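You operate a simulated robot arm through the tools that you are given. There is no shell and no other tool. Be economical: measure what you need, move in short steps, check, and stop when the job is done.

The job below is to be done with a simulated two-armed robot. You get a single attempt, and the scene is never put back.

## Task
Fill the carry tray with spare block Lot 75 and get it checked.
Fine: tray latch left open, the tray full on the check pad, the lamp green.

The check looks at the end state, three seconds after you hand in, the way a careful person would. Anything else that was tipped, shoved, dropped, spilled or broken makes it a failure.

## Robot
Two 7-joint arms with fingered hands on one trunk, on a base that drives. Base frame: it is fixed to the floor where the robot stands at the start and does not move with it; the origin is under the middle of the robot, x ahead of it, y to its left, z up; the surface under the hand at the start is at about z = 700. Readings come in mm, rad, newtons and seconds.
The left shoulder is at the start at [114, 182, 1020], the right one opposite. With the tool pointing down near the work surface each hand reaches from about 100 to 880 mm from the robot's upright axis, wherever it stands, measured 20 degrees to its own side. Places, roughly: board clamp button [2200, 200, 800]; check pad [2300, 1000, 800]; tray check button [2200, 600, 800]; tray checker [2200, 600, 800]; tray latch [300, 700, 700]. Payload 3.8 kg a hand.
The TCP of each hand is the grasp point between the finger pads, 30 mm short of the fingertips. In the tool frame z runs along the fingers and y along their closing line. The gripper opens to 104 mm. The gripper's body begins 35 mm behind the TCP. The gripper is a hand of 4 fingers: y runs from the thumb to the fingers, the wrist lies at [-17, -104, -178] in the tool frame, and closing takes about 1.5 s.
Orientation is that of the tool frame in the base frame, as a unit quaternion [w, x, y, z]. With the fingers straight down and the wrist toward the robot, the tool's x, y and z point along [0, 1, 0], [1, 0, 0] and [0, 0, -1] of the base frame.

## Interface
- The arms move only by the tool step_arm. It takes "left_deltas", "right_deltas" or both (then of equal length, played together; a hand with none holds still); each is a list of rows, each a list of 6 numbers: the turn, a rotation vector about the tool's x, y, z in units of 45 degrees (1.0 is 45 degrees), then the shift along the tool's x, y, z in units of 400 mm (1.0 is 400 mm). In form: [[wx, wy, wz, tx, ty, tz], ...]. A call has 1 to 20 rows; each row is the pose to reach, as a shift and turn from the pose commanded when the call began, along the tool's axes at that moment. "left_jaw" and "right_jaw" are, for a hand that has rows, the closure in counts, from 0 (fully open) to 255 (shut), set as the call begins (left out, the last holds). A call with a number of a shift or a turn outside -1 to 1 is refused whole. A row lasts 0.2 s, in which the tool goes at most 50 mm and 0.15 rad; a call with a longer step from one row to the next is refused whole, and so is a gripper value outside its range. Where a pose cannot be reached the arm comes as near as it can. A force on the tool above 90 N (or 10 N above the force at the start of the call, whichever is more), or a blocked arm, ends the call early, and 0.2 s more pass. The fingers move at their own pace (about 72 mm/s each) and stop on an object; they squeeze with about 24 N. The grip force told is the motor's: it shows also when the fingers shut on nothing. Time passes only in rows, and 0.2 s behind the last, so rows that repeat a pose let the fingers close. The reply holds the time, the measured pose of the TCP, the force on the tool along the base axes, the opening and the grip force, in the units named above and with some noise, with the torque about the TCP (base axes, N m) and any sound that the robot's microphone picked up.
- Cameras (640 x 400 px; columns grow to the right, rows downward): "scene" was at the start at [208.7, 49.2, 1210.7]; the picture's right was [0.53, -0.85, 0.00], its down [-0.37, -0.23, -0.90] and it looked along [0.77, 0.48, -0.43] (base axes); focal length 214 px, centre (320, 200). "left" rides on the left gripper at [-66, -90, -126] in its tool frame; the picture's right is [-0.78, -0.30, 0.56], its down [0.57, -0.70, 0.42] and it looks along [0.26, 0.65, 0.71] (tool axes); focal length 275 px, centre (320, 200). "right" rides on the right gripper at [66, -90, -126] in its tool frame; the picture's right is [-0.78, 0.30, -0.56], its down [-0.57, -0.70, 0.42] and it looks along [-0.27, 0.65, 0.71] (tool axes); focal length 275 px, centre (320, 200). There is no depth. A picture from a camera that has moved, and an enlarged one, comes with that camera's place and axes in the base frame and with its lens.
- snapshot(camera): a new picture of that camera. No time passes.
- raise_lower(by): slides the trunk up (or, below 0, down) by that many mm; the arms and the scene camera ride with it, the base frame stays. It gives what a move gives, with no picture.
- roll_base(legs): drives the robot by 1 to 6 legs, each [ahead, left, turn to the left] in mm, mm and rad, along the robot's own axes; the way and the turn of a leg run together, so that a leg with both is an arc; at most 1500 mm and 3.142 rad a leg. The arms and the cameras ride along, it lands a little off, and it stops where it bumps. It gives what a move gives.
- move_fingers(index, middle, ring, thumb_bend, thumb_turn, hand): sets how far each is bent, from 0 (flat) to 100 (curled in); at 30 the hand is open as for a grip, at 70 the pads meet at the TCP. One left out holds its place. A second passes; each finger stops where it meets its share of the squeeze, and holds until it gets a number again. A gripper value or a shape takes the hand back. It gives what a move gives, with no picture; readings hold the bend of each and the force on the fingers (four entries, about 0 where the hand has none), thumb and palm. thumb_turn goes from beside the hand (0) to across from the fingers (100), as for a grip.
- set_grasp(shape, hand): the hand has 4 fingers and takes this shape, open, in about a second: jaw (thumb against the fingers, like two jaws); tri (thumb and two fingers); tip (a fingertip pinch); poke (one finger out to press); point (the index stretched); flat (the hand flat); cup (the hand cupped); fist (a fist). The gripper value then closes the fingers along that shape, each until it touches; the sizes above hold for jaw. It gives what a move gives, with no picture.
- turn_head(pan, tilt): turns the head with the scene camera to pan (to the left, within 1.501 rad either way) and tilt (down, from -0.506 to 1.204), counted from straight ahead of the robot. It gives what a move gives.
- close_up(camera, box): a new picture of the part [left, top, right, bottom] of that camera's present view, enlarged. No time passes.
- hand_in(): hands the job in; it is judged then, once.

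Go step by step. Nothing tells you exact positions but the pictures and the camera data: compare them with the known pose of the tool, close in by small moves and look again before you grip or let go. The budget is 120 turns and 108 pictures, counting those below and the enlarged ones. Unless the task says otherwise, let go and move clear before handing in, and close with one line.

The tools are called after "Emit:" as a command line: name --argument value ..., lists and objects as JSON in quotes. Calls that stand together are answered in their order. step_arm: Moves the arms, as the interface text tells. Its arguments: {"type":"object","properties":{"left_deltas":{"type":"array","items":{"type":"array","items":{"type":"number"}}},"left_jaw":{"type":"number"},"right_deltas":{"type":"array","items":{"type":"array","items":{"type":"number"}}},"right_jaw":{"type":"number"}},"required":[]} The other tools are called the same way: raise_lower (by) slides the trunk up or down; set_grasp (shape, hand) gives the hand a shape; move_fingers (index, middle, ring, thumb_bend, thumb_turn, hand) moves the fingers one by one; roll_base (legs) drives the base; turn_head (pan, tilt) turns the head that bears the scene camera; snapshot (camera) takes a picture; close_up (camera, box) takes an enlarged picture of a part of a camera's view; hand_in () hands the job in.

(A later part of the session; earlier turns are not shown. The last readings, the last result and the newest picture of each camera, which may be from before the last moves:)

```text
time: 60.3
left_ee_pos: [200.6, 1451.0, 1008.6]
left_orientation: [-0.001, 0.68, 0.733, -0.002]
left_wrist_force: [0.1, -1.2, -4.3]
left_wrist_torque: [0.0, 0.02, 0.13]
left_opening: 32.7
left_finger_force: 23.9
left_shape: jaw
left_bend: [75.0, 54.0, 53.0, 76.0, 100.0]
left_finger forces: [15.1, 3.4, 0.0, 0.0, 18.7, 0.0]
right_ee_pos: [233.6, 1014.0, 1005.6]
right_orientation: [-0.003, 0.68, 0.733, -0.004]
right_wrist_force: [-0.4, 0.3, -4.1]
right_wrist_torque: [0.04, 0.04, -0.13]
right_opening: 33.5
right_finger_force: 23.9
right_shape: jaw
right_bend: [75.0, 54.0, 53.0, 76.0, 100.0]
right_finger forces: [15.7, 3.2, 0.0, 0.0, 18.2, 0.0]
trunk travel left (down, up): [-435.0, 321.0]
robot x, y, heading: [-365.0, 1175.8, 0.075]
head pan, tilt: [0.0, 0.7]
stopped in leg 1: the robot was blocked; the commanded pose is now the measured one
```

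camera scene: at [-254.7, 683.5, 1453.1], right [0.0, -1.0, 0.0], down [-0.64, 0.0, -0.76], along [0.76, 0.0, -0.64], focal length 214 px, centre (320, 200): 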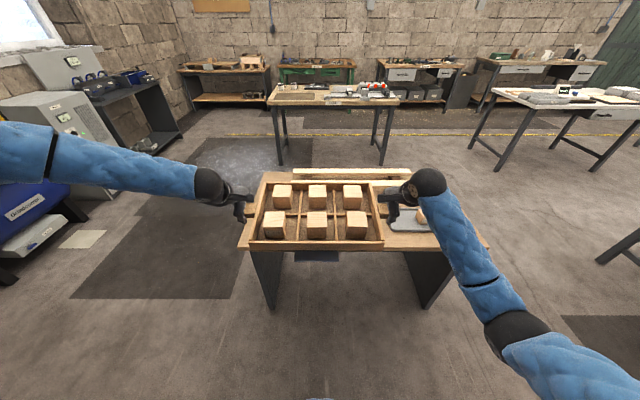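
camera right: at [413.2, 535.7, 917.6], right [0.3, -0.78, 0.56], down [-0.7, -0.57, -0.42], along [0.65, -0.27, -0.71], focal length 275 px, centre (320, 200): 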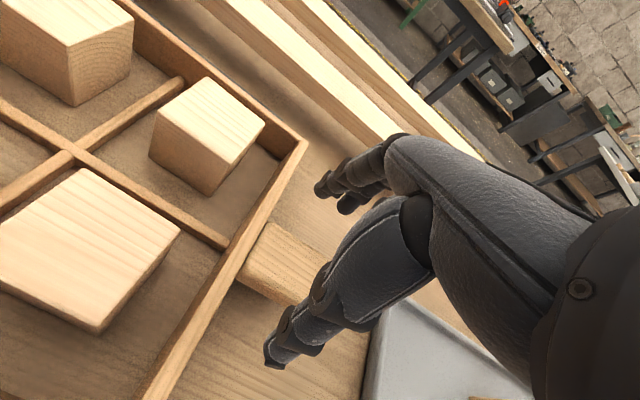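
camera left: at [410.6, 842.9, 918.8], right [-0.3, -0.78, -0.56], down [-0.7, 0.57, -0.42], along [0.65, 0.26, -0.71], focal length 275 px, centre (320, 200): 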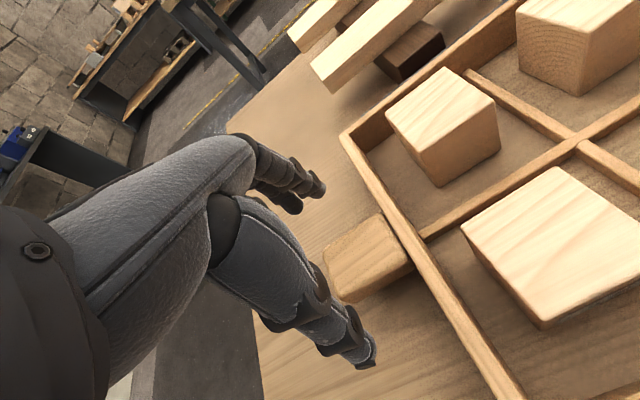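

The base rubbed the bench behind again. I move forward off it, straighten, and look left before going on.

Emit:
roll_base --legs '[[150, 0, -0.075]]'

Emit:
turn_head --pan 1.5 --tilt 0.7

Emit:
snapshot --camera "scene"

```text
time: 61.7
left_ee_pos: [371.6, 1406.2, 1009.0]
left_orientation: [0.0, 0.71, 0.704, 0.0]
left_wrist_force: [0.8, -0.1, -5.8]
left_wrist_torque: [-0.03, 0.01, 0.15]
left_opening: 32.8
left_finger_force: 24.4
left_shape: jaw
left_bend: [75.0, 54.0, 53.0, 76.0, 100.0]
left_finger forces: [15.1, 3.3, 0.1, 0.1, 18.6, 0.1]
right_ee_pos: [366.5, 968.7, 1006.3]
right_orientation: [-0.003, 0.71, 0.704, -0.003]
right_wrist_force: [0.3, 0.7, -4.6]
right_wrist_torque: [0.06, 0.07, -0.1]
right_opening: 33.4
right_finger_force: 23.6
right_shape: jaw
right_bend: [75.0, 54.0, 53.0, 76.0, 100.0]
right_finger forces: [15.8, 3.1, 0.1, 0.0, 18.0, 0.1]
trunk travel left (down, up): [-435.0, 321.0]
robot x, y, heading: [-219.0, 1187.0, -0.01]
head pan, tilt: [0.0, 0.7]
```

```text
time: 63.3
left_ee_pos: [370.2, 1406.4, 1009.1]
left_orientation: [-0.001, 0.71, 0.704, -0.001]
left_wrist_force: [-0.7, -1.0, -4.2]
left_wrist_torque: [-0.05, -0.01, 0.11]
left_opening: 33.0
left_finger_force: 23.9
left_shape: jaw
left_bend: [75.0, 54.0, 53.0, 76.0, 100.0]
left_finger forces: [15.0, 3.3, 0.1, 0.1, 18.6, 0.0]
right_ee_pos: [365.6, 968.6, 1007.5]
right_orientation: [-0.003, 0.71, 0.704, -0.002]
right_wrist_force: [1.1, 1.2, -4.7]
right_wrist_torque: [-0.01, 0.05, -0.13]
right_opening: 33.8
right_finger_force: 24.4
right_shape: jaw
right_bend: [75.0, 54.0, 53.0, 76.0, 100.0]
right_finger forces: [15.7, 3.2, 0.0, 0.1, 18.2, 0.1]
trunk travel left (down, up): [-435.0, 321.0]
robot x, y, heading: [-216.5, 1186.3, -0.006]
head pan, tilt: [1.499, 0.7]
```

```text
49 pictures are left
camera scene: at [-179.5, 1271.4, 1453.2], right [1.0, -0.08, 0.0], down [-0.05, -0.64, -0.76], along [0.06, 0.76, -0.64], focal length 214 px, centre (320, 200)
```

scene: 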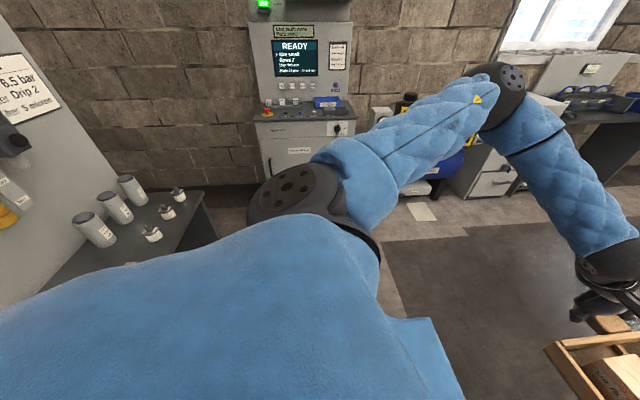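

The way left and ahead is open. I drive left 380 mm, then forward past the table, pausing before the check table.

Emit:
roll_base --legs '[[0, 380, 0.006], [1450, 0, 0]]'

Emit:
turn_head --pan -0.4 --tilt 0.6

Emit:
snapshot --camera "scene"

```text
time: 72.4
left_ee_pos: [1793.2, 1802.6, 1009.6]
left_orientation: [0.0, 0.703, 0.711, 0.0]
left_wrist_force: [-0.2, -0.6, -4.3]
left_wrist_torque: [-0.03, 0.01, 0.11]
left_opening: 32.8
left_finger_force: 24.5
left_shape: jaw
left_bend: [75.0, 54.0, 53.0, 76.0, 100.0]
left_finger forces: [15.0, 3.2, 0.0, 0.1, 18.4, 0.0]
right_ee_pos: [1796.7, 1365.9, 1007.6]
right_orientation: [-0.004, 0.703, 0.711, -0.003]
right_wrist_force: [0.2, 1.0, -4.6]
right_wrist_torque: [0.01, 0.02, -0.12]
right_opening: 33.4
right_finger_force: 24.1
right_shape: jaw
right_bend: [75.0, 54.0, 53.0, 76.0, 100.0]
right_finger forces: [15.7, 3.2, 0.1, 0.0, 18.0, 0.0]
trunk travel left (down, up): [-435.0, 321.0]
robot x, y, heading: [1209.6, 1572.4, 0.008]
head pan, tilt: [1.499, 0.7]
```

```text
time: 74.3
left_ee_pos: [1793.2, 1802.3, 1009.7]
left_orientation: [-0.001, 0.703, 0.711, -0.001]
left_wrist_force: [0.0, -0.6, -3.7]
left_wrist_torque: [-0.02, 0.01, 0.12]
left_opening: 32.9
left_finger_force: 23.7
left_shape: jaw
left_bend: [75.0, 54.0, 53.0, 76.0, 100.0]
left_finger forces: [14.9, 3.2, 0.1, 0.0, 18.4, 0.0]
right_ee_pos: [1796.5, 1364.9, 1006.9]
right_orientation: [-0.003, 0.703, 0.711, -0.003]
right_wrist_force: [0.1, 0.3, -4.1]
right_wrist_torque: [0.04, 0.04, -0.13]
right_opening: 33.3
right_finger_force: 23.9
right_shape: jaw
right_bend: [75.0, 54.0, 53.0, 76.0, 100.0]
right_finger forces: [15.8, 3.1, 0.0, 0.1, 18.1, 0.0]
trunk travel left (down, up): [-435.0, 321.0]
robot x, y, heading: [1211.3, 1570.2, 0.006]
head pan, tilt: [-0.4, 0.6]
```

```text
48 pictures are left
camera scene: at [1322.6, 1538.5, 1461.7], right [-0.38, -0.93, 0.0], down [-0.52, 0.21, -0.82], along [0.76, -0.31, -0.57], focal length 214 px, centre (320, 200)
```

scene: 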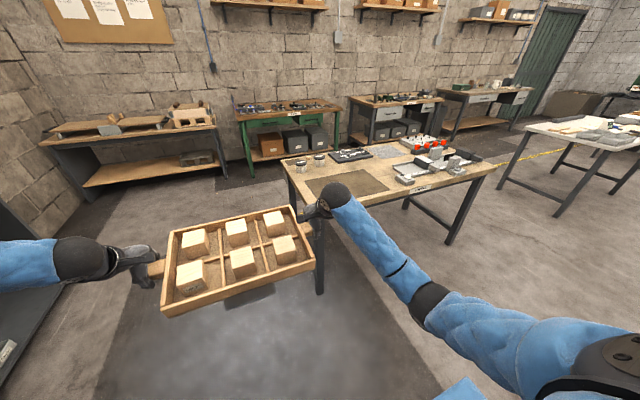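

The tray rides well. Moving right to face the check table at y≈1000, then a close look.

Emit:
roll_base --legs '[[0, -570, 0]]'

Emit:
turn_head --pan -0.2 --tilt 0.5

Emit:
snapshot --camera "scene"

Emit:
close_up --camera "scene" --box '[200, 110, 520, 270]'

```text
time: 77.6
left_ee_pos: [1798.9, 1213.7, 1010.2]
left_orientation: [-0.001, 0.702, 0.713, -0.001]
left_wrist_force: [-0.2, -1.4, -3.7]
left_wrist_torque: [-0.03, 0.01, 0.12]
left_opening: 32.8
left_finger_force: 24.6
left_shape: jaw
left_bend: [75.0, 54.0, 53.0, 76.0, 100.0]
left_finger forces: [14.7, 3.2, 0.1, 0.0, 18.3, 0.1]
right_ee_pos: [1804.4, 774.4, 1006.6]
right_orientation: [-0.003, 0.701, 0.713, -0.003]
right_wrist_force: [0.8, -0.1, -3.5]
right_wrist_torque: [0.02, 0.0, -0.13]
right_opening: 33.6
right_finger_force: 23.8
right_shape: jaw
right_bend: [75.0, 54.0, 53.0, 76.0, 100.0]
right_finger forces: [15.7, 3.1, 0.0, 0.0, 18.1, 0.0]
trunk travel left (down, up): [-435.0, 321.0]
robot x, y, heading: [1216.2, 979.5, 0.018]
head pan, tilt: [-0.4, 0.6]
```

```text
time: 78.3
left_ee_pos: [1798.0, 1213.9, 1008.2]
left_orientation: [-0.001, 0.701, 0.713, 0.0]
left_wrist_force: [-0.7, 0.2, -4.5]
left_wrist_torque: [-0.04, 0.01, 0.09]
left_opening: 33.0
left_finger_force: 23.5
left_shape: jaw
left_bend: [75.0, 54.0, 53.0, 76.0, 100.0]
left_finger forces: [14.9, 3.2, 0.1, 0.1, 18.3, 0.0]
right_ee_pos: [1804.4, 775.7, 1007.6]
right_orientation: [-0.002, 0.701, 0.713, -0.004]
right_wrist_force: [-0.4, 0.9, -3.9]
right_wrist_torque: [-0.01, 0.03, -0.12]
right_opening: 33.2
right_finger_force: 23.9
right_shape: jaw
right_bend: [75.0, 54.0, 53.0, 76.0, 100.0]
right_finger forces: [15.7, 3.1, 0.1, 0.0, 18.0, 0.1]
trunk travel left (down, up): [-435.0, 321.0]
robot x, y, heading: [1219.7, 977.8, 0.02]
head pan, tilt: [-0.201, 0.499]
```

```text
47 pictures are left
camera scene: at [1336.9, 963.4, 1470.8], right [-0.19, -0.98, 0.0], down [-0.47, 0.09, -0.88], along [0.86, -0.16, -0.48], focal length 214 px, centre (320, 200)
```

scene: 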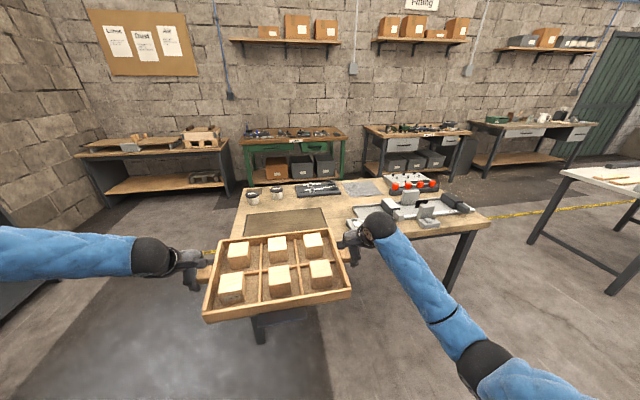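

```text
2.00 times, centred on (360, 190) of scene
camera zoom: at [1336.9, 963.4, 1470.8], right [-0.19, -0.98, 0.0], down [-0.47, 0.09, -0.88], along [0.86, -0.16, -0.48], focal length 429 px, centre (240, 220)
```

zoom: 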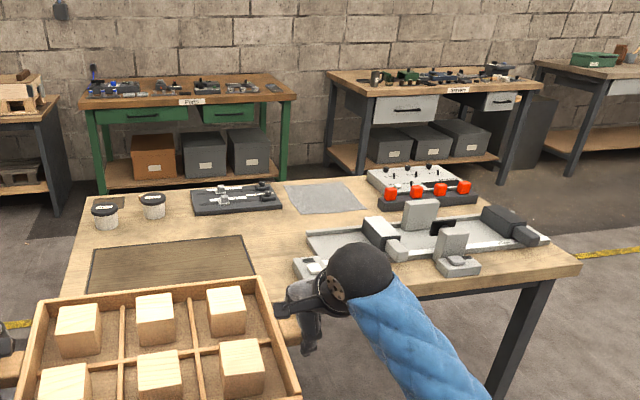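

The dark brown pad is at the left of the check table; the tray hides its near edge. I use the hand cameras to see it all and the checker.

Emit:
snapshot --camera "right"

Emit:
snapshot --camera "left"

Emit:
close_up --camera "scene" --box '[320, 160, 500, 260]'

```text
45 pictures are left
camera right: at [1714.5, 840.4, 1133.2], right [0.31, -0.77, 0.56], down [-0.7, -0.58, -0.42], along [0.65, -0.26, -0.72], focal length 275 px, centre (320, 200)
```

right: 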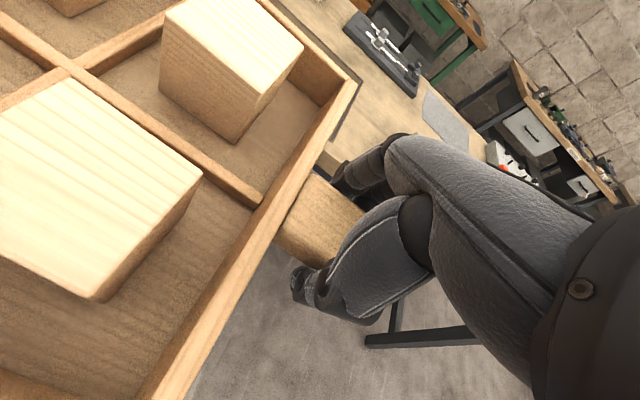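

```text
44 pictures are left
camera left: at [1710.0, 1147.5, 1134.5], right [-0.29, -0.78, -0.56], down [-0.71, 0.56, -0.42], along [0.64, 0.27, -0.71], focal length 275 px, centre (320, 200)
```

left: 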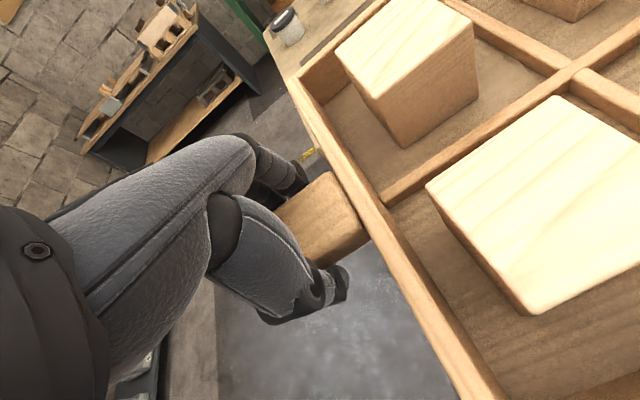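

```text
3.56 times, centred on (410, 210) of scene
camera zoom: at [1336.9, 963.4, 1470.8], right [-0.19, -0.98, 0.0], down [-0.47, 0.09, -0.88], along [0.86, -0.16, -0.48], focal length 763 px, centre (0, 164)
```

zoom: 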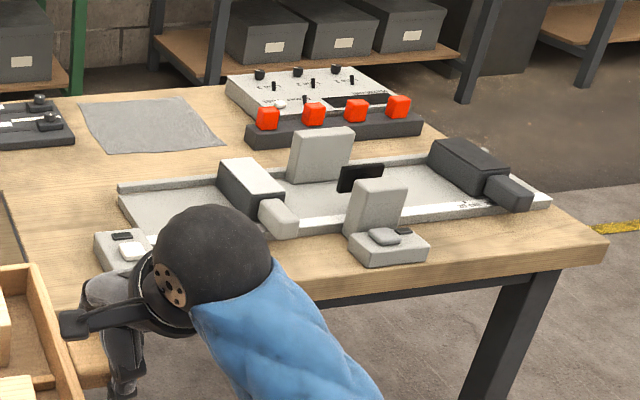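

From the earlier view the pad spans x 2162–2440, y 760–1183, so its centre is ≈[2301, 971]; the checker box with button is at ≈[2210, 622]. I square up and drive the tray over the pad, still high.

Emit:
roll_base --legs '[[0, 0, -0.019], [490, -12, 0]]'

Emit:
turn_head --pan 0 --tilt 0.85

Emit:
snapshot --camera "scene"

Emit:
snapshot --camera "right"

Emit:
snapshot --camera "left"

```text
time: 81.6
left_ee_pos: [2286.9, 1194.9, 1008.7]
left_orientation: [-0.001, 0.705, 0.709, 0.0]
left_wrist_force: [-0.1, -0.7, -3.8]
left_wrist_torque: [-0.01, 0.03, 0.13]
left_opening: 32.8
left_finger_force: 23.9
left_shape: jaw
left_bend: [75.0, 54.0, 53.0, 76.0, 100.0]
left_finger forces: [14.8, 3.3, 0.0, 0.0, 18.2, 0.0]
right_ee_pos: [2286.8, 756.9, 1006.4]
right_orientation: [-0.003, 0.705, 0.709, -0.003]
right_wrist_force: [0.1, 0.8, -5.5]
right_wrist_torque: [0.0, 0.03, -0.11]
right_opening: 33.3
right_finger_force: 24.1
right_shape: jaw
right_bend: [75.0, 54.0, 53.0, 76.0, 100.0]
right_finger forces: [15.8, 3.1, 0.0, 0.1, 18.0, 0.0]
trunk travel left (down, up): [-435.0, 321.0]
robot x, y, heading: [1698.5, 966.9, 0.003]
head pan, tilt: [-0.201, 0.499]
```

```text
time: 82.4
left_ee_pos: [2286.9, 1196.0, 1009.2]
left_orientation: [-0.001, 0.705, 0.709, -0.001]
left_wrist_force: [0.0, 0.7, -4.1]
left_wrist_torque: [0.01, 0.01, 0.08]
left_opening: 32.9
left_finger_force: 23.5
left_shape: jaw
left_bend: [75.0, 54.0, 53.0, 76.0, 100.0]
left_finger forces: [14.6, 3.2, 0.1, 0.0, 18.2, 0.0]
right_ee_pos: [2287.1, 757.1, 1007.4]
right_orientation: [-0.003, 0.705, 0.709, -0.003]
right_wrist_force: [0.4, 0.6, -4.8]
right_wrist_torque: [0.05, 0.05, -0.08]
right_opening: 33.3
right_finger_force: 24.3
right_shape: jaw
right_bend: [75.0, 54.0, 53.0, 76.0, 100.0]
right_finger forces: [15.7, 3.1, 0.0, 0.1, 17.9, 0.0]
trunk travel left (down, up): [-435.0, 321.0]
robot x, y, heading: [1700.3, 965.9, 0.004]
head pan, tilt: [0.0, 0.85]
```

```text
42 pictures are left
camera scene: at [1810.7, 967.9, 1440.9], right [0.0, -1.0, 0.0], down [-0.75, 0.0, -0.66], along [0.66, 0.0, -0.75], focal length 214 px, centre (320, 200)
```

scene: 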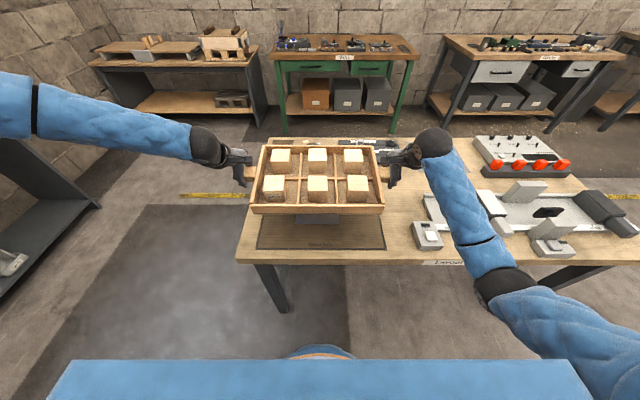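

```text
41 pictures are left
camera right: at [2198.3, 823.3, 1133.2], right [0.31, -0.77, 0.55], down [-0.7, -0.58, -0.42], along [0.64, -0.26, -0.72], focal length 275 px, centre (320, 200)
```

right: 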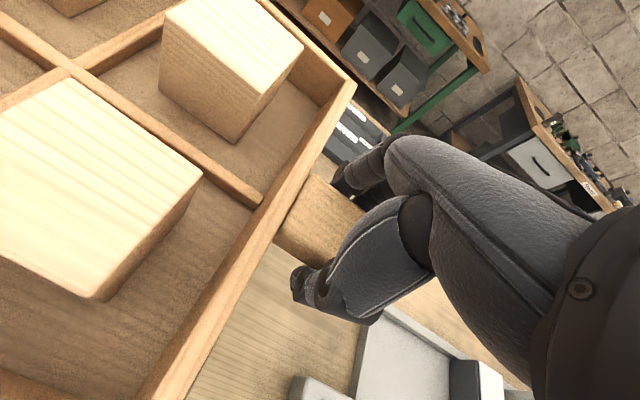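

```text
40 pictures are left
camera left: at [2196.5, 1130.5, 1134.6], right [-0.29, -0.78, -0.56], down [-0.71, 0.57, -0.42], along [0.65, 0.27, -0.71], focal length 275 px, centre (320, 200)
```

left: 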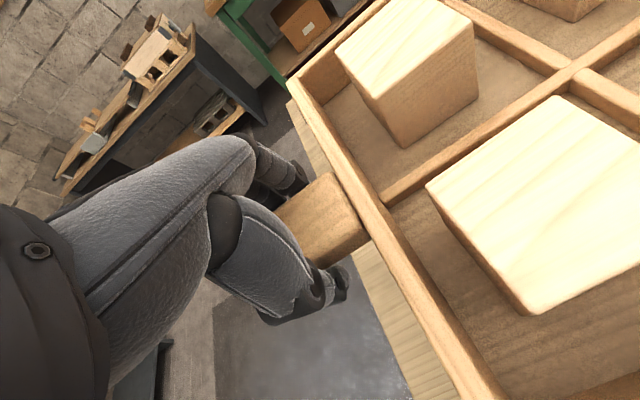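

The tray hovers over the pad (near edge x≈2156, y 749–1176). I nudge 19 mm forward and 9 mm right, then lower the trunk most of the way.

Emit:
roll_base --legs '[[19, -9, -0.003]]'

Emit:
raise_lower --by -120

Emit:
snapshot --camera "scene"

```text
time: 83.2
left_ee_pos: [2308.0, 1184.2, 1009.3]
left_orientation: [0.0, 0.706, 0.708, 0.0]
left_wrist_force: [0.1, -1.7, -3.6]
left_wrist_torque: [0.0, 0.03, 0.1]
left_opening: 32.9
left_finger_force: 24.5
left_shape: jaw
left_bend: [75.0, 54.0, 53.0, 76.0, 100.0]
left_finger forces: [14.8, 3.2, 0.1, 0.0, 18.2, 0.0]
right_ee_pos: [2307.8, 746.9, 1005.0]
right_orientation: [-0.003, 0.706, 0.708, -0.004]
right_wrist_force: [0.2, 0.2, -4.2]
right_wrist_torque: [0.06, 0.09, -0.1]
right_opening: 33.7
right_finger_force: 24.3
right_shape: jaw
right_bend: [75.0, 54.0, 53.0, 76.0, 100.0]
right_finger forces: [15.8, 3.1, 0.1, 0.0, 17.9, 0.0]
trunk travel left (down, up): [-435.0, 321.0]
robot x, y, heading: [1719.8, 959.5, 0.001]
head pan, tilt: [0.0, 0.85]
```

```text
time: 84.7
left_ee_pos: [2305.5, 1185.2, 890.0]
left_orientation: [0.0, 0.705, 0.709, 0.0]
left_wrist_force: [-0.4, -1.5, -3.8]
left_wrist_torque: [-0.01, 0.04, 0.1]
left_opening: 32.9
left_finger_force: 23.8
left_shape: jaw
left_bend: [75.0, 54.0, 53.0, 76.0, 100.0]
left_finger forces: [14.7, 3.1, 0.0, 0.1, 18.2, 0.0]
right_ee_pos: [2306.4, 746.6, 887.0]
right_orientation: [-0.003, 0.705, 0.709, -0.003]
right_wrist_force: [0.0, 1.0, -4.8]
right_wrist_torque: [0.03, 0.06, -0.17]
right_opening: 33.2
right_finger_force: 23.9
right_shape: jaw
right_bend: [75.0, 54.0, 53.0, 76.0, 100.0]
right_finger forces: [15.7, 3.1, 0.1, 0.0, 18.0, 0.0]
trunk travel left (down, up): [-315.0, 441.0]
robot x, y, heading: [1718.1, 956.2, -0.003]
head pan, tilt: [0.0, 0.85]
```

```text
39 pictures are left
camera scene: at [1863.8, 958.9, 1319.8], right [0.0, -1.0, 0.0], down [-0.75, 0.0, -0.66], along [0.66, 0.0, -0.75], focal length 214 px, centre (320, 200)
```

scene: 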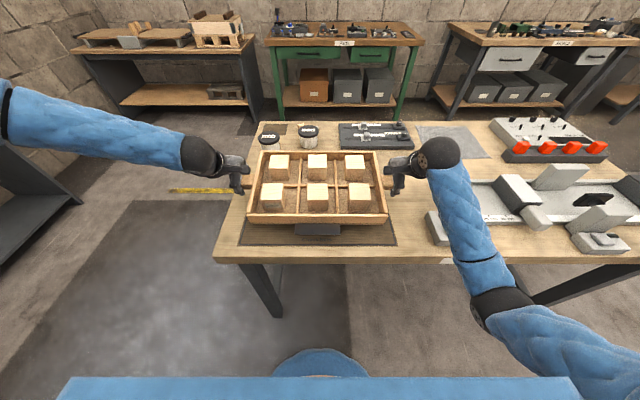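

Well centred. I lower further in small steps.

Emit:
raise_lower --by -36

Emit:
close_up --camera "scene" --box '[200, 120, 460, 280]'

```text
time: 85.5
left_ee_pos: [2306.1, 1185.0, 853.9]
left_orientation: [-0.001, 0.706, 0.708, 0.0]
left_wrist_force: [-0.6, -1.0, -4.5]
left_wrist_torque: [-0.06, 0.0, 0.05]
left_opening: 32.8
left_finger_force: 23.7
left_shape: jaw
left_bend: [75.0, 54.0, 53.0, 76.0, 100.0]
left_finger forces: [14.7, 3.2, 0.0, 0.1, 18.2, 0.1]
right_ee_pos: [2305.7, 746.7, 851.7]
right_orientation: [-0.003, 0.706, 0.708, -0.003]
right_wrist_force: [0.0, 1.7, -4.2]
right_wrist_torque: [0.01, 0.06, -0.17]
right_opening: 33.5
right_finger_force: 24.3
right_shape: jaw
right_bend: [75.0, 54.0, 53.0, 76.0, 100.0]
right_finger forces: [15.8, 3.0, 0.0, 0.0, 18.1, 0.0]
trunk travel left (down, up): [-279.0, 477.0]
robot x, y, heading: [1720.5, 962.7, -0.002]
head pan, tilt: [0.0, 0.85]
```

```text
2.46 times, centred on (330, 200) of scene
camera zoom: at [1877.8, 958.8, 1283.1], right [0.0, -1.0, 0.0], down [-0.75, 0.0, -0.66], along [0.66, 0.0, -0.75], focal length 528 px, centre (295, 200)
```

zoom: 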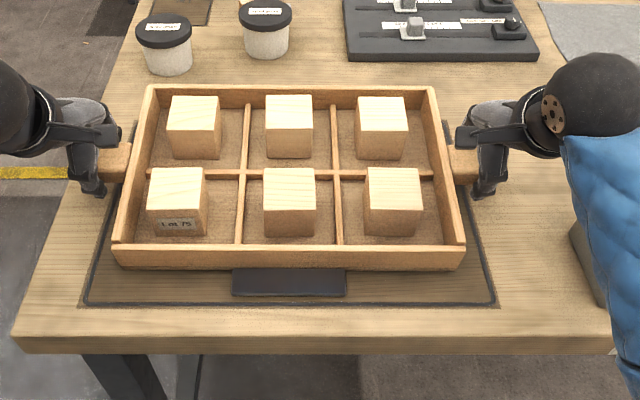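

The tray lies inside the pad outline with its lip too. Final lowering.

Emit:
raise_lower --by -9

Emit:
raise_lower --by -3

```text
time: 86.1
left_ee_pos: [2304.5, 1184.7, 845.4]
left_orientation: [0.001, 0.707, 0.708, 0.0]
left_wrist_force: [0.3, -0.4, -4.1]
left_wrist_torque: [-0.01, 0.16, 0.12]
left_opening: 33.6
left_finger_force: 24.3
left_shape: jaw
left_bend: [75.0, 54.0, 53.0, 77.0, 100.0]
left_finger forces: [16.6, 4.1, 0.1, 0.1, 17.2, 0.0]
right_ee_pos: [2305.1, 747.8, 842.6]
right_orientation: [-0.003, 0.706, 0.708, -0.003]
right_wrist_force: [0.2, 0.5, -3.6]
right_wrist_torque: [0.02, 0.11, -0.16]
right_opening: 34.1
right_finger_force: 23.9
right_shape: jaw
right_bend: [75.0, 54.0, 53.0, 77.0, 100.0]
right_finger forces: [17.2, 3.7, 0.0, 0.0, 17.4, 0.1]
trunk travel left (down, up): [-270.0, 486.0]
robot x, y, heading: [1718.5, 960.5, 0.0]
head pan, tilt: [0.0, 0.85]
```

```text
time: 86.6
left_ee_pos: [2306.2, 1184.9, 841.6]
left_orientation: [0.0, 0.706, 0.708, -0.001]
left_wrist_force: [0.8, -0.3, -3.2]
left_wrist_torque: [0.01, 0.16, 0.08]
left_opening: 33.6
left_finger_force: 24.8
left_shape: jaw
left_bend: [75.0, 54.0, 53.0, 77.0, 100.0]
left_finger forces: [16.8, 4.2, 0.1, 0.1, 16.2, 0.0]
right_ee_pos: [2306.2, 745.7, 838.7]
right_orientation: [-0.003, 0.707, 0.708, -0.002]
right_wrist_force: [0.5, 0.8, -2.4]
right_wrist_torque: [0.01, 0.15, -0.15]
right_opening: 34.4
right_finger_force: 23.7
right_shape: jaw
right_bend: [75.0, 54.0, 53.0, 77.0, 100.0]
right_finger forces: [17.3, 3.8, 0.0, 0.1, 16.1, 0.0]
trunk travel left (down, up): [-267.0, 489.0]
robot x, y, heading: [1718.1, 954.0, 0.003]
head pan, tilt: [0.0, 0.85]
```

Touching on one edge (load begins to fall); a few millimetres more.

Emit:
raise_lower --by -3

Emit:
raise_lower --by -3

Emit:
close_up --camera "scene" --box '[200, 120, 460, 280]'

```text
time: 87.1
left_ee_pos: [2305.5, 1185.5, 838.7]
left_orientation: [-0.001, 0.706, 0.708, -0.001]
left_wrist_force: [0.7, 0.4, -3.3]
left_wrist_torque: [0.0, 0.16, 0.09]
left_opening: 33.6
left_finger_force: 23.3
left_shape: jaw
left_bend: [75.0, 54.0, 53.0, 78.0, 100.0]
left_finger forces: [16.3, 3.9, 0.0, 0.0, 15.8, 0.0]
right_ee_pos: [2306.4, 747.5, 835.8]
right_orientation: [-0.002, 0.706, 0.708, -0.004]
right_wrist_force: [0.7, -0.7, -3.3]
right_wrist_torque: [-0.02, 0.12, -0.16]
right_opening: 34.3
right_finger_force: 24.1
right_shape: jaw
right_bend: [75.0, 54.0, 53.0, 78.0, 100.0]
right_finger forces: [17.0, 3.8, 0.0, 0.1, 16.0, 0.0]
trunk travel left (down, up): [-264.0, 492.0]
robot x, y, heading: [1719.2, 958.9, -0.001]
head pan, tilt: [0.0, 0.85]
```

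```text
time: 87.6
left_ee_pos: [2304.9, 1185.9, 837.0]
left_orientation: [-0.001, 0.706, 0.709, -0.001]
left_wrist_force: [0.6, -0.8, -3.7]
left_wrist_torque: [0.0, 0.15, 0.09]
left_opening: 33.6
left_finger_force: 23.7
left_shape: jaw
left_bend: [75.0, 54.0, 53.0, 78.0, 100.0]
left_finger forces: [16.3, 4.0, 0.0, 0.1, 15.6, 0.1]
right_ee_pos: [2306.3, 747.1, 832.2]
right_orientation: [-0.004, 0.706, 0.708, -0.003]
right_wrist_force: [0.9, 0.3, -2.0]
right_wrist_torque: [-0.02, 0.06, -0.08]
right_opening: 34.3
right_finger_force: 24.1
right_shape: jaw
right_bend: [75.0, 54.0, 53.0, 78.0, 100.0]
right_finger forces: [16.9, 3.5, 0.1, 0.0, 16.0, 0.0]
trunk travel left (down, up): [-261.0, 495.0]
robot x, y, heading: [1724.1, 959.5, 0.002]
head pan, tilt: [0.0, 0.85]
```

```text
2.46 times, centred on (330, 200) of scene
camera zoom: at [1885.9, 958.9, 1264.5], right [0.0, -1.0, 0.0], down [-0.75, 0.0, -0.66], along [0.66, 0.0, -0.75], focal length 528 px, centre (295, 200)
```

zoom: 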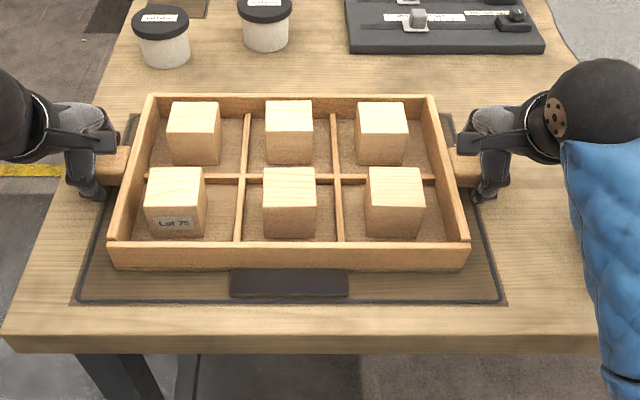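

Some weight is still on the hands. I continue in small steps, watching the force.

Emit:
raise_lower --by -3

Emit:
close_up --camera "right" --box '[100, 100, 420, 400]'

Emit:
close_up --camera "left" --box '[220, 100, 540, 400]'

```text
time: 88.2
left_ee_pos: [2305.6, 1184.1, 831.9]
left_orientation: [-0.001, 0.705, 0.709, -0.001]
left_wrist_force: [-0.4, -0.4, -4.2]
left_wrist_torque: [-0.02, 0.21, 0.1]
left_opening: 33.5
left_finger_force: 24.1
left_shape: jaw
left_bend: [75.0, 54.0, 53.0, 78.0, 100.0]
left_finger forces: [16.2, 3.9, 0.0, 0.1, 15.0, 0.0]
right_ee_pos: [2306.1, 746.6, 829.1]
right_orientation: [-0.003, 0.707, 0.708, -0.003]
right_wrist_force: [2.5, 0.6, 1.7]
right_wrist_torque: [0.02, -0.05, -0.12]
right_opening: 34.2
right_finger_force: 23.5
right_shape: jaw
right_bend: [75.0, 54.0, 53.0, 78.0, 100.0]
right_finger forces: [20.5, 3.4, 0.0, 0.1, 15.2, 0.0]
trunk travel left (down, up): [-258.0, 498.0]
robot x, y, heading: [1721.0, 959.4, 0.002]
head pan, tilt: [0.0, 0.85]
```

```text
1.33 times, centred on (260, 250) of right
camera zoom: at [2216.9, 813.0, 956.8], right [0.3, -0.78, 0.56], down [-0.7, -0.57, -0.42], along [0.64, -0.26, -0.72], focal length 367 px, centre (400, 133)
```

zoom: 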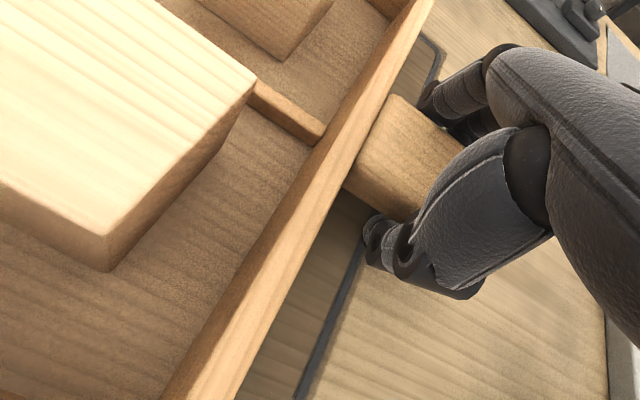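

```text
1.33 times, centred on (380, 250) of left
camera zoom: at [2216.0, 1120.3, 957.6], right [-0.29, -0.78, -0.56], down [-0.7, 0.57, -0.42], along [0.65, 0.27, -0.71], focal length 367 px, centre (240, 133)
```

zoom: 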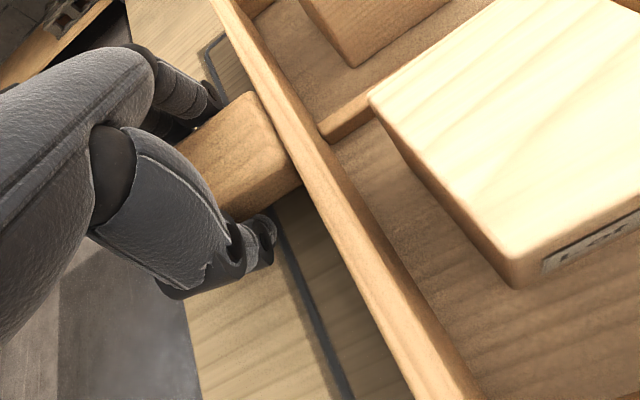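

The right fingertips now just touch the table, so the tray is down. I release both hands together with a modest opening while rising a few millimetres.

Emit:
step_arm --left_deltas '[[0, 0, 0, 0, 0, 0], [0, 0, 0, 0, 0, -0.005], [0, 0, 0, 0, 0, -0.015], [0, 0, 0, 0, 0, -0.025], [0, 0, 0, 0, 0, -0.025], [0, 0, 0, 0, 0, -0.025]]' --right_deltas '[[0, 0, 0, 0, 0, 0], [0, 0, 0, 0, 0, -0.005], [0, 0, 0, 0, 0, -0.015], [0, 0, 0, 0, 0, -0.025], [0, 0, 0, 0, 0, -0.025], [0, 0, 0, 0, 0, -0.025]]' --left_jaw 70 --right_jaw 70

Emit:
close_up --camera "scene" --box '[200, 120, 460, 280]'

```text
time: 89.6
left_ee_pos: [2306.5, 1185.1, 842.5]
left_orientation: [0.0, 0.706, 0.708, 0.0]
left_wrist_force: [-0.1, 0.6, -0.2]
left_wrist_torque: [-0.02, 0.0, 0.01]
left_opening: 75.2
left_finger_force: 0.0
left_shape: jaw
left_bend: [27.0, 36.0, 33.0, 55.0, 99.0]
left_finger forces: [0.0, 0.0, 0.1, 0.1, 0.1, 0.0]
right_ee_pos: [2305.9, 748.9, 840.2]
right_orientation: [-0.003, 0.706, 0.708, -0.003]
right_wrist_force: [-0.2, 0.2, -0.3]
right_wrist_torque: [0.0, -0.03, -0.03]
right_opening: 75.3
right_finger_force: 0.1
right_shape: jaw
right_bend: [27.0, 36.0, 33.0, 55.0, 99.0]
right_finger forces: [0.1, 0.0, 0.1, 0.1, 0.0, 0.0]
trunk travel left (down, up): [-258.0, 498.0]
robot x, y, heading: [1718.1, 954.6, -0.002]
head pan, tilt: [0.0, 0.85]
```

```text
2.46 times, centred on (330, 200) of scene
camera zoom: at [1886.8, 958.9, 1261.6], right [0.0, -1.0, 0.0], down [-0.75, 0.0, -0.66], along [0.66, 0.0, -0.75], focal length 528 px, centre (295, 200)
```

zoom: 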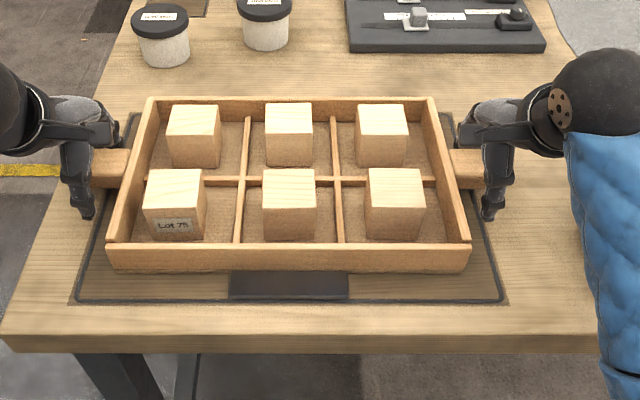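

Released; the tray rests flat on the pad. I raise both hands straight up off the handles with the trunk.

Emit:
raise_lower --by 150

Emit:
snapshot --camera "scene"

Emit:
close_up --camera "right" --box '[200, 200, 520, 400]'

```text
time: 91.3
left_ee_pos: [2304.9, 1185.5, 991.7]
left_orientation: [-0.001, 0.705, 0.709, -0.001]
left_wrist_force: [0.9, 1.1, -0.9]
left_wrist_torque: [0.0, 0.01, -0.02]
left_opening: 75.3
left_finger_force: 0.1
left_shape: jaw
left_bend: [27.0, 36.0, 33.0, 55.0, 99.0]
left_finger forces: [0.0, 0.0, 0.0, 0.0, 0.0, 0.0]
right_ee_pos: [2305.9, 747.1, 989.5]
right_orientation: [-0.003, 0.706, 0.709, -0.003]
right_wrist_force: [0.0, -0.6, 0.1]
right_wrist_torque: [0.03, 0.03, 0.0]
right_opening: 75.1
right_finger_force: 0.1
right_shape: jaw
right_bend: [27.0, 36.0, 33.0, 55.0, 99.0]
right_finger forces: [0.0, 0.0, 0.1, 0.0, 0.1, 0.0]
trunk travel left (down, up): [-408.0, 348.0]
robot x, y, heading: [1721.2, 957.3, 0.001]
head pan, tilt: [0.0, 0.85]
```

```text
33 pictures are left
camera scene: at [1835.5, 958.9, 1413.6], right [0.0, -1.0, 0.0], down [-0.75, 0.0, -0.66], along [0.66, 0.0, -0.75], focal length 214 px, centre (320, 200)
```

scene: 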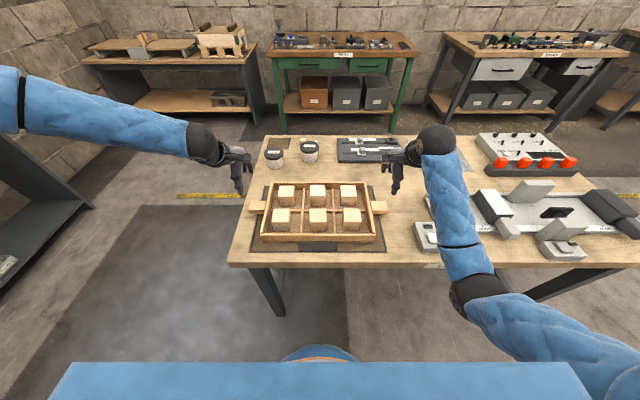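

```text
2.00 times, centred on (360, 300) of right
camera zoom: at [2216.8, 813.1, 1116.0], right [0.3, -0.77, 0.56], down [-0.7, -0.57, -0.42], along [0.64, -0.26, -0.72], focal length 551 px, centre (240, 0)
```

zoom: 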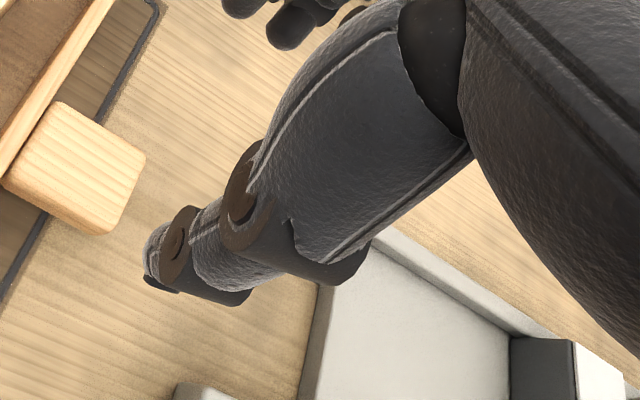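

The tray stands on the pad. Now the checker: I zoom in on its button and lamp.

Emit:
close_up --camera "scene" --box '[390, 200, 470, 260]'

Emit:
set_grasp --hand "right" --shape "poke"

Emit:
snapshot --camera "right"

```text
6.67 times, centred on (430, 230) of scene
camera zoom: at [1835.5, 958.9, 1413.6], right [0.0, -1.0, 0.0], down [-0.75, 0.0, -0.66], along [0.66, 0.0, -0.75], focal length 1430 px, centre (-413, 0)
```

zoom: 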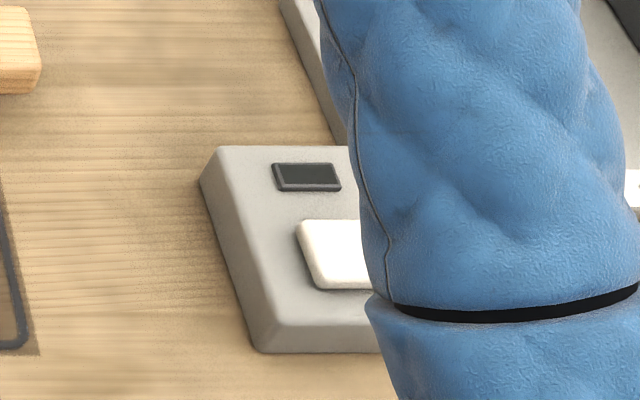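

```text
time: 92.2
left_ee_pos: [2305.6, 1185.7, 992.2]
left_orientation: [0.0, 0.705, 0.709, 0.001]
left_wrist_force: [0.1, -0.9, -0.6]
left_wrist_torque: [0.06, 0.01, -0.01]
left_opening: 75.1
left_finger_force: 0.1
left_shape: jaw
left_bend: [27.0, 36.0, 33.0, 55.0, 99.0]
left_finger forces: [0.1, 0.0, 0.1, 0.1, 0.0, 0.0]
right_ee_pos: [2305.7, 746.9, 990.7]
right_orientation: [-0.003, 0.707, 0.708, -0.001]
right_wrist_force: [0.3, 0.5, 0.2]
right_wrist_torque: [-0.02, 0.03, 0.02]
right_opening: 0.1
right_finger_force: 0.0
right_shape: poke
right_bend: [70.0, 70.0, 99.0, 100.0, 100.0]
right_finger forces: [0.0, 0.1, 0.0, 0.1, 0.0, 0.0]
trunk travel left (down, up): [-408.0, 348.0]
robot x, y, heading: [1719.7, 956.7, -0.004]
head pan, tilt: [0.0, 0.85]
```

```text
30 pictures are left
camera right: at [2216.5, 813.1, 1116.6], right [0.3, -0.78, 0.55], down [-0.7, -0.57, -0.42], along [0.64, -0.26, -0.72], focal length 275 px, centre (320, 200)
```

right: 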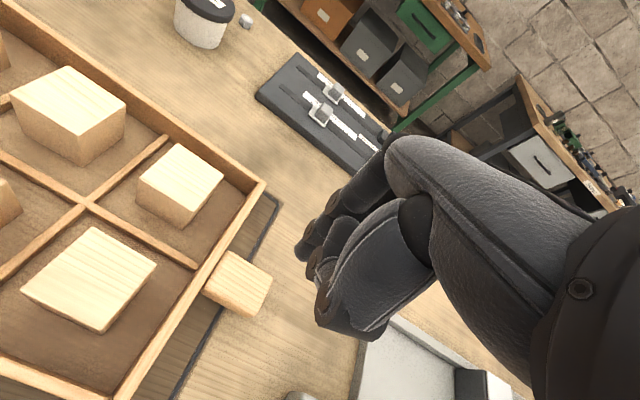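

I see the checker: dark lamp window and a white button near [2191, 603], z≈830. I bring the right hand back and over to the right to see it fully.

Emit:
step_arm --right_deltas '[[0, 0, 0, -0.045, -0.08, -0.025], [0, 0, 0, -0.09, -0.16, -0.025], [0, 0, 0, -0.135, -0.25, -0.025], [0, 0, 0, -0.18, -0.33, -0.025], [0, 0, 0, -0.225, -0.41, -0.025], [0, 0, 0, -0.2675, -0.49, -0.025], [0, 0, 0, -0.2675, -0.49, -0.025]]'

Emit:
snapshot --camera "right"

Emit:
snapshot --camera "scene"

```text
time: 93.8
left_ee_pos: [2306.0, 1185.9, 992.0]
left_orientation: [-0.001, 0.706, 0.709, -0.001]
left_wrist_force: [0.1, 0.3, 0.5]
left_wrist_torque: [0.01, -0.06, -0.02]
left_opening: 75.2
left_finger_force: 0.0
left_shape: jaw
left_bend: [27.0, 36.0, 33.0, 55.0, 99.0]
left_finger forces: [0.0, 0.0, 0.0, 0.0, 0.0, 0.0]
right_ee_pos: [2110.4, 635.7, 1004.3]
right_orientation: [-0.003, 0.706, 0.709, -0.003]
right_wrist_force: [0.2, 0.3, -0.1]
right_wrist_torque: [-0.02, 0.03, 0.01]
right_opening: 0.0
right_finger_force: 0.1
right_shape: poke
right_bend: [70.0, 70.0, 99.0, 100.0, 100.0]
right_finger forces: [0.0, 0.1, 0.0, 0.0, 0.0, 0.0]
trunk travel left (down, up): [-408.0, 348.0]
robot x, y, heading: [1718.3, 958.1, 0.002]
head pan, tilt: [0.0, 0.85]
```

```text
29 pictures are left
camera right: at [2021.8, 702.5, 1131.3], right [0.3, -0.77, 0.56], down [-0.7, -0.57, -0.42], along [0.64, -0.26, -0.72], focal length 275 px, centre (320, 200)
```

right: 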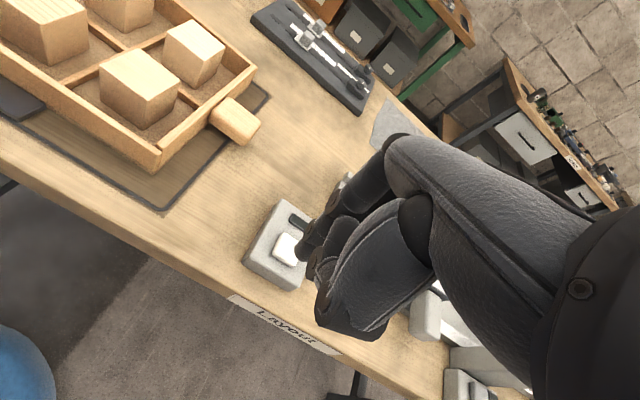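

```text
28 pictures are left
camera scene: at [1835.8, 959.2, 1413.7], right [0.0, -1.0, 0.0], down [-0.75, 0.0, -0.66], along [0.66, 0.0, -0.75], focal length 214 px, centre (320, 200)
```

scene: 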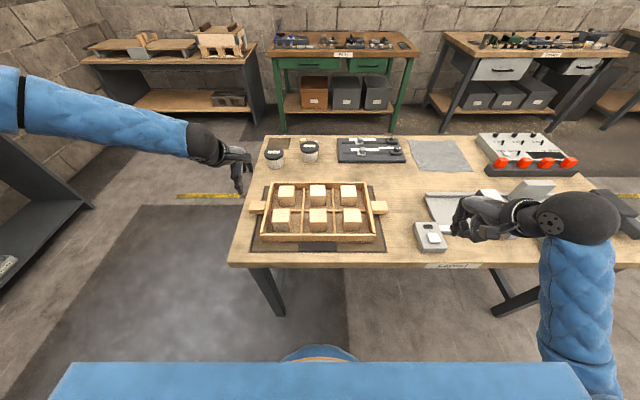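

Now the checker is in clear view from both cameras; I zoom to fix the button and the fingertip.

Emit:
close_up --camera "scene" --box '[400, 185, 500, 260]'

Emit:
close_up --camera "right" --box '[230, 180, 400, 350]'

Emit:
close_up --camera "scene" --box '[235, 165, 400, 265]'

```text
5.33 times, centred on (450, 222) of scene
camera zoom: at [1835.8, 959.2, 1413.7], right [0.0, -1.0, 0.0], down [-0.75, 0.0, -0.66], along [0.66, 0.0, -0.75], focal length 1144 px, centre (-373, 80)
```

zoom: 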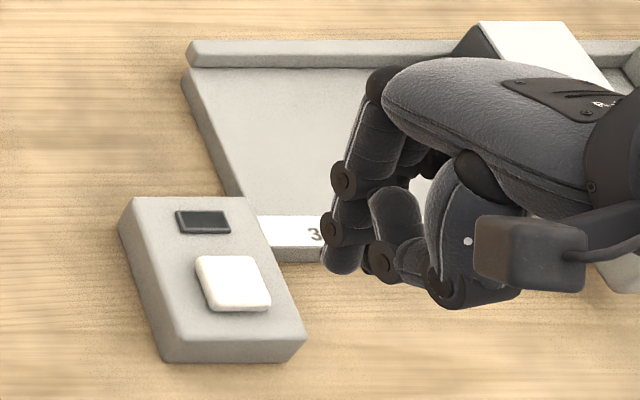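

```text
2.35 times, centred on (315, 265) of right
camera zoom: at [2021.8, 702.5, 1131.3], right [0.3, -0.77, 0.56], down [-0.7, -0.57, -0.42], along [0.64, -0.26, -0.72], focal length 648 px, centre (332, 47)
```

zoom: 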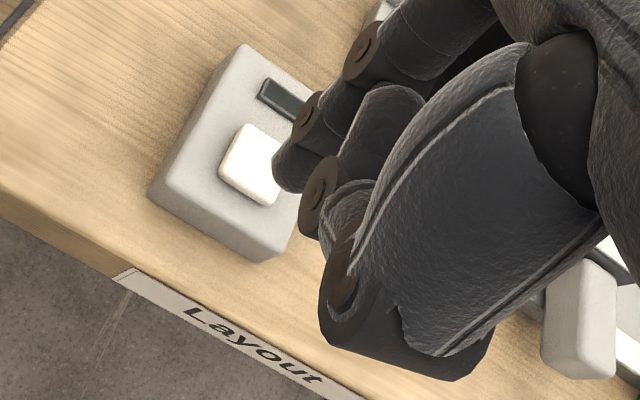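

```text
3.88 times, centred on (318, 215) of scene
camera zoom: at [1835.8, 959.2, 1413.7], right [0.0, -1.0, 0.0], down [-0.75, 0.0, -0.66], along [0.66, 0.0, -0.75], focal length 832 px, centre (330, 142)
```

zoom: 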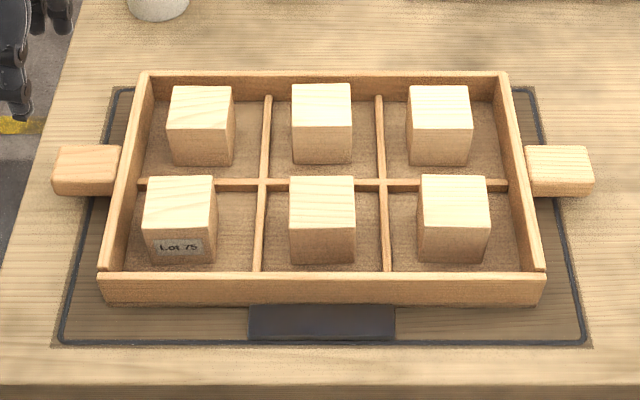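

Button top centre ≈[2186, 609], z≈835–844; the pressing fingertips sit ≈15 mm left and 25 mm below the TCP. I move over the button and part way down.

Emit:
step_arm --right_deltas '[[0, 0, 0, -0.045, 0.095, 0], [0, 0, 0, -0.09, 0.19, 0], [0, 0, 0, -0.09, 0.19, 0.1], [0, 0, 0, -0.09, 0.19, 0.2], [0, 0, 0, -0.09, 0.19, 0.28], [0, 0, 0, -0.09, 0.19, 0.28]]'

Emit:
close_up --camera "scene" --box '[400, 185, 500, 260]'

Emit:
close_up --camera "right" --box '[230, 180, 400, 350]'

```text
time: 95.2
left_ee_pos: [2305.7, 1185.4, 992.0]
left_orientation: [-0.001, 0.706, 0.708, 0.0]
left_wrist_force: [0.3, 0.9, 0.1]
left_wrist_torque: [-0.03, 0.01, 0.02]
left_opening: 75.1
left_finger_force: 0.1
left_shape: jaw
left_bend: [27.0, 36.0, 33.0, 55.0, 99.0]
left_finger forces: [0.1, 0.0, 0.0, 0.0, 0.0, 0.0]
right_ee_pos: [2183.7, 601.6, 888.1]
right_orientation: [-0.003, 0.706, 0.708, -0.004]
right_wrist_force: [0.5, -1.3, -0.4]
right_wrist_torque: [-0.01, -0.02, -0.01]
right_opening: 0.0
right_finger_force: 0.0
right_shape: poke
right_bend: [70.0, 70.0, 99.0, 100.0, 100.0]
right_finger forces: [0.0, 0.1, 0.0, 0.0, 0.0, 0.0]
trunk travel left (down, up): [-408.0, 348.0]
robot x, y, heading: [1720.5, 957.2, -0.001]
head pan, tilt: [0.0, 0.85]
```

```text
5.33 times, centred on (450, 222) of scene
camera zoom: at [1835.3, 958.9, 1413.7], right [0.0, -1.0, 0.0], down [-0.75, 0.0, -0.66], along [0.66, 0.0, -0.75], focal length 1144 px, centre (-373, 80)
```

zoom: 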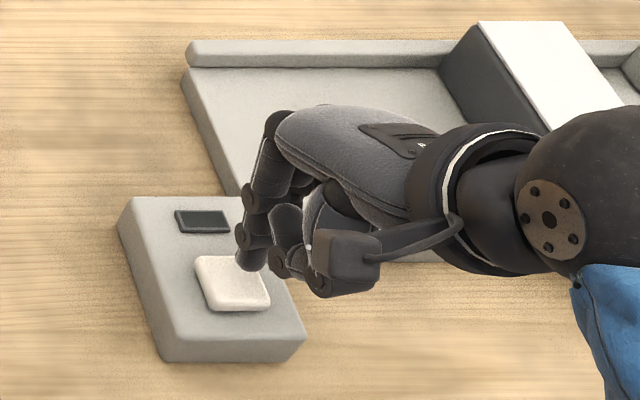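

```text
2.35 times, centred on (315, 265) of right
camera zoom: at [2095.5, 667.2, 1014.1], right [0.3, -0.77, 0.56], down [-0.7, -0.57, -0.42], along [0.64, -0.26, -0.72], focal length 648 px, centre (332, 47)
```

zoom: 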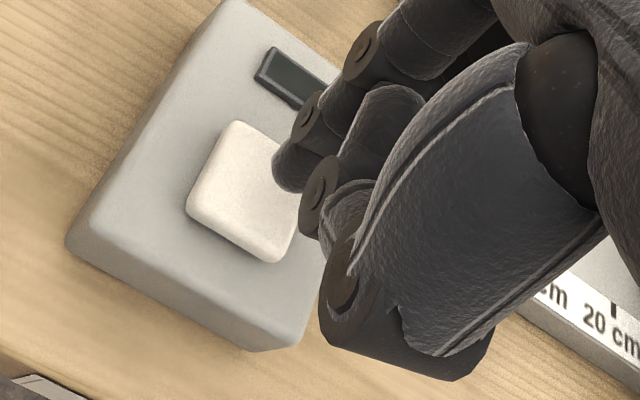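

The index tip is right above the button centre. I descend in small steps and watch the force.

Emit:
step_arm --right_deltas '[[0, 0, 0, 0, 0, 0.03], [0, 0, 0, 0, 0, 0.045], [0, 0, 0, 0, 0, 0.052], [0, 0, 0, 0, 0, 0.058]]'

Emit:
close_up --camera "scene" --box '[400, 185, 500, 260]'

```text
time: 96.2
left_ee_pos: [2304.6, 1185.9, 993.1]
left_orientation: [0.0, 0.706, 0.708, 0.001]
left_wrist_force: [-0.6, -0.1, 0.5]
left_wrist_torque: [0.01, -0.01, -0.03]
left_opening: 75.1
left_finger_force: 0.0
left_shape: jaw
left_bend: [27.0, 36.0, 33.0, 55.0, 99.0]
left_finger forces: [0.0, 0.0, 0.1, 0.0, 0.0, 0.0]
right_ee_pos: [2185.3, 603.3, 868.1]
right_orientation: [-0.001, 0.707, 0.708, -0.001]
right_wrist_force: [1.2, 0.8, 8.4]
right_wrist_torque: [-0.05, -0.01, 0.01]
right_opening: 0.0
right_finger_force: 0.0
right_shape: poke
right_bend: [70.0, 70.0, 99.0, 100.0, 100.0]
right_finger forces: [0.1, 8.0, 0.0, 0.1, 0.0, 0.1]
trunk travel left (down, up): [-408.0, 348.0]
robot x, y, heading: [1719.5, 956.3, -0.004]
head pan, tilt: [0.0, 0.85]
heard: click
```

```text
5.33 times, centred on (450, 222) of scene
camera zoom: at [1834.4, 959.4, 1413.9], right [0.0, -1.0, 0.0], down [-0.75, 0.0, -0.66], along [0.66, 0.0, -0.75], focal length 1144 px, centre (-373, 80)
```

zoom: 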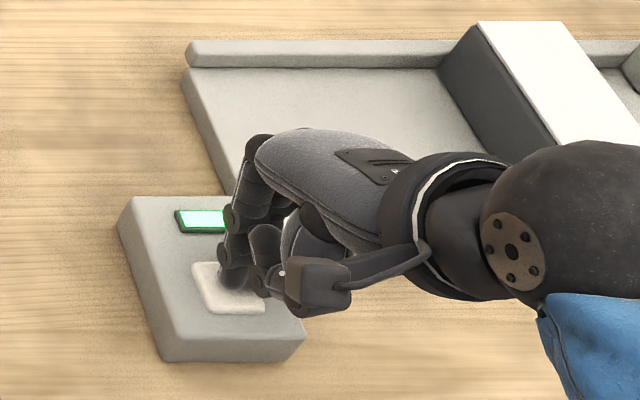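

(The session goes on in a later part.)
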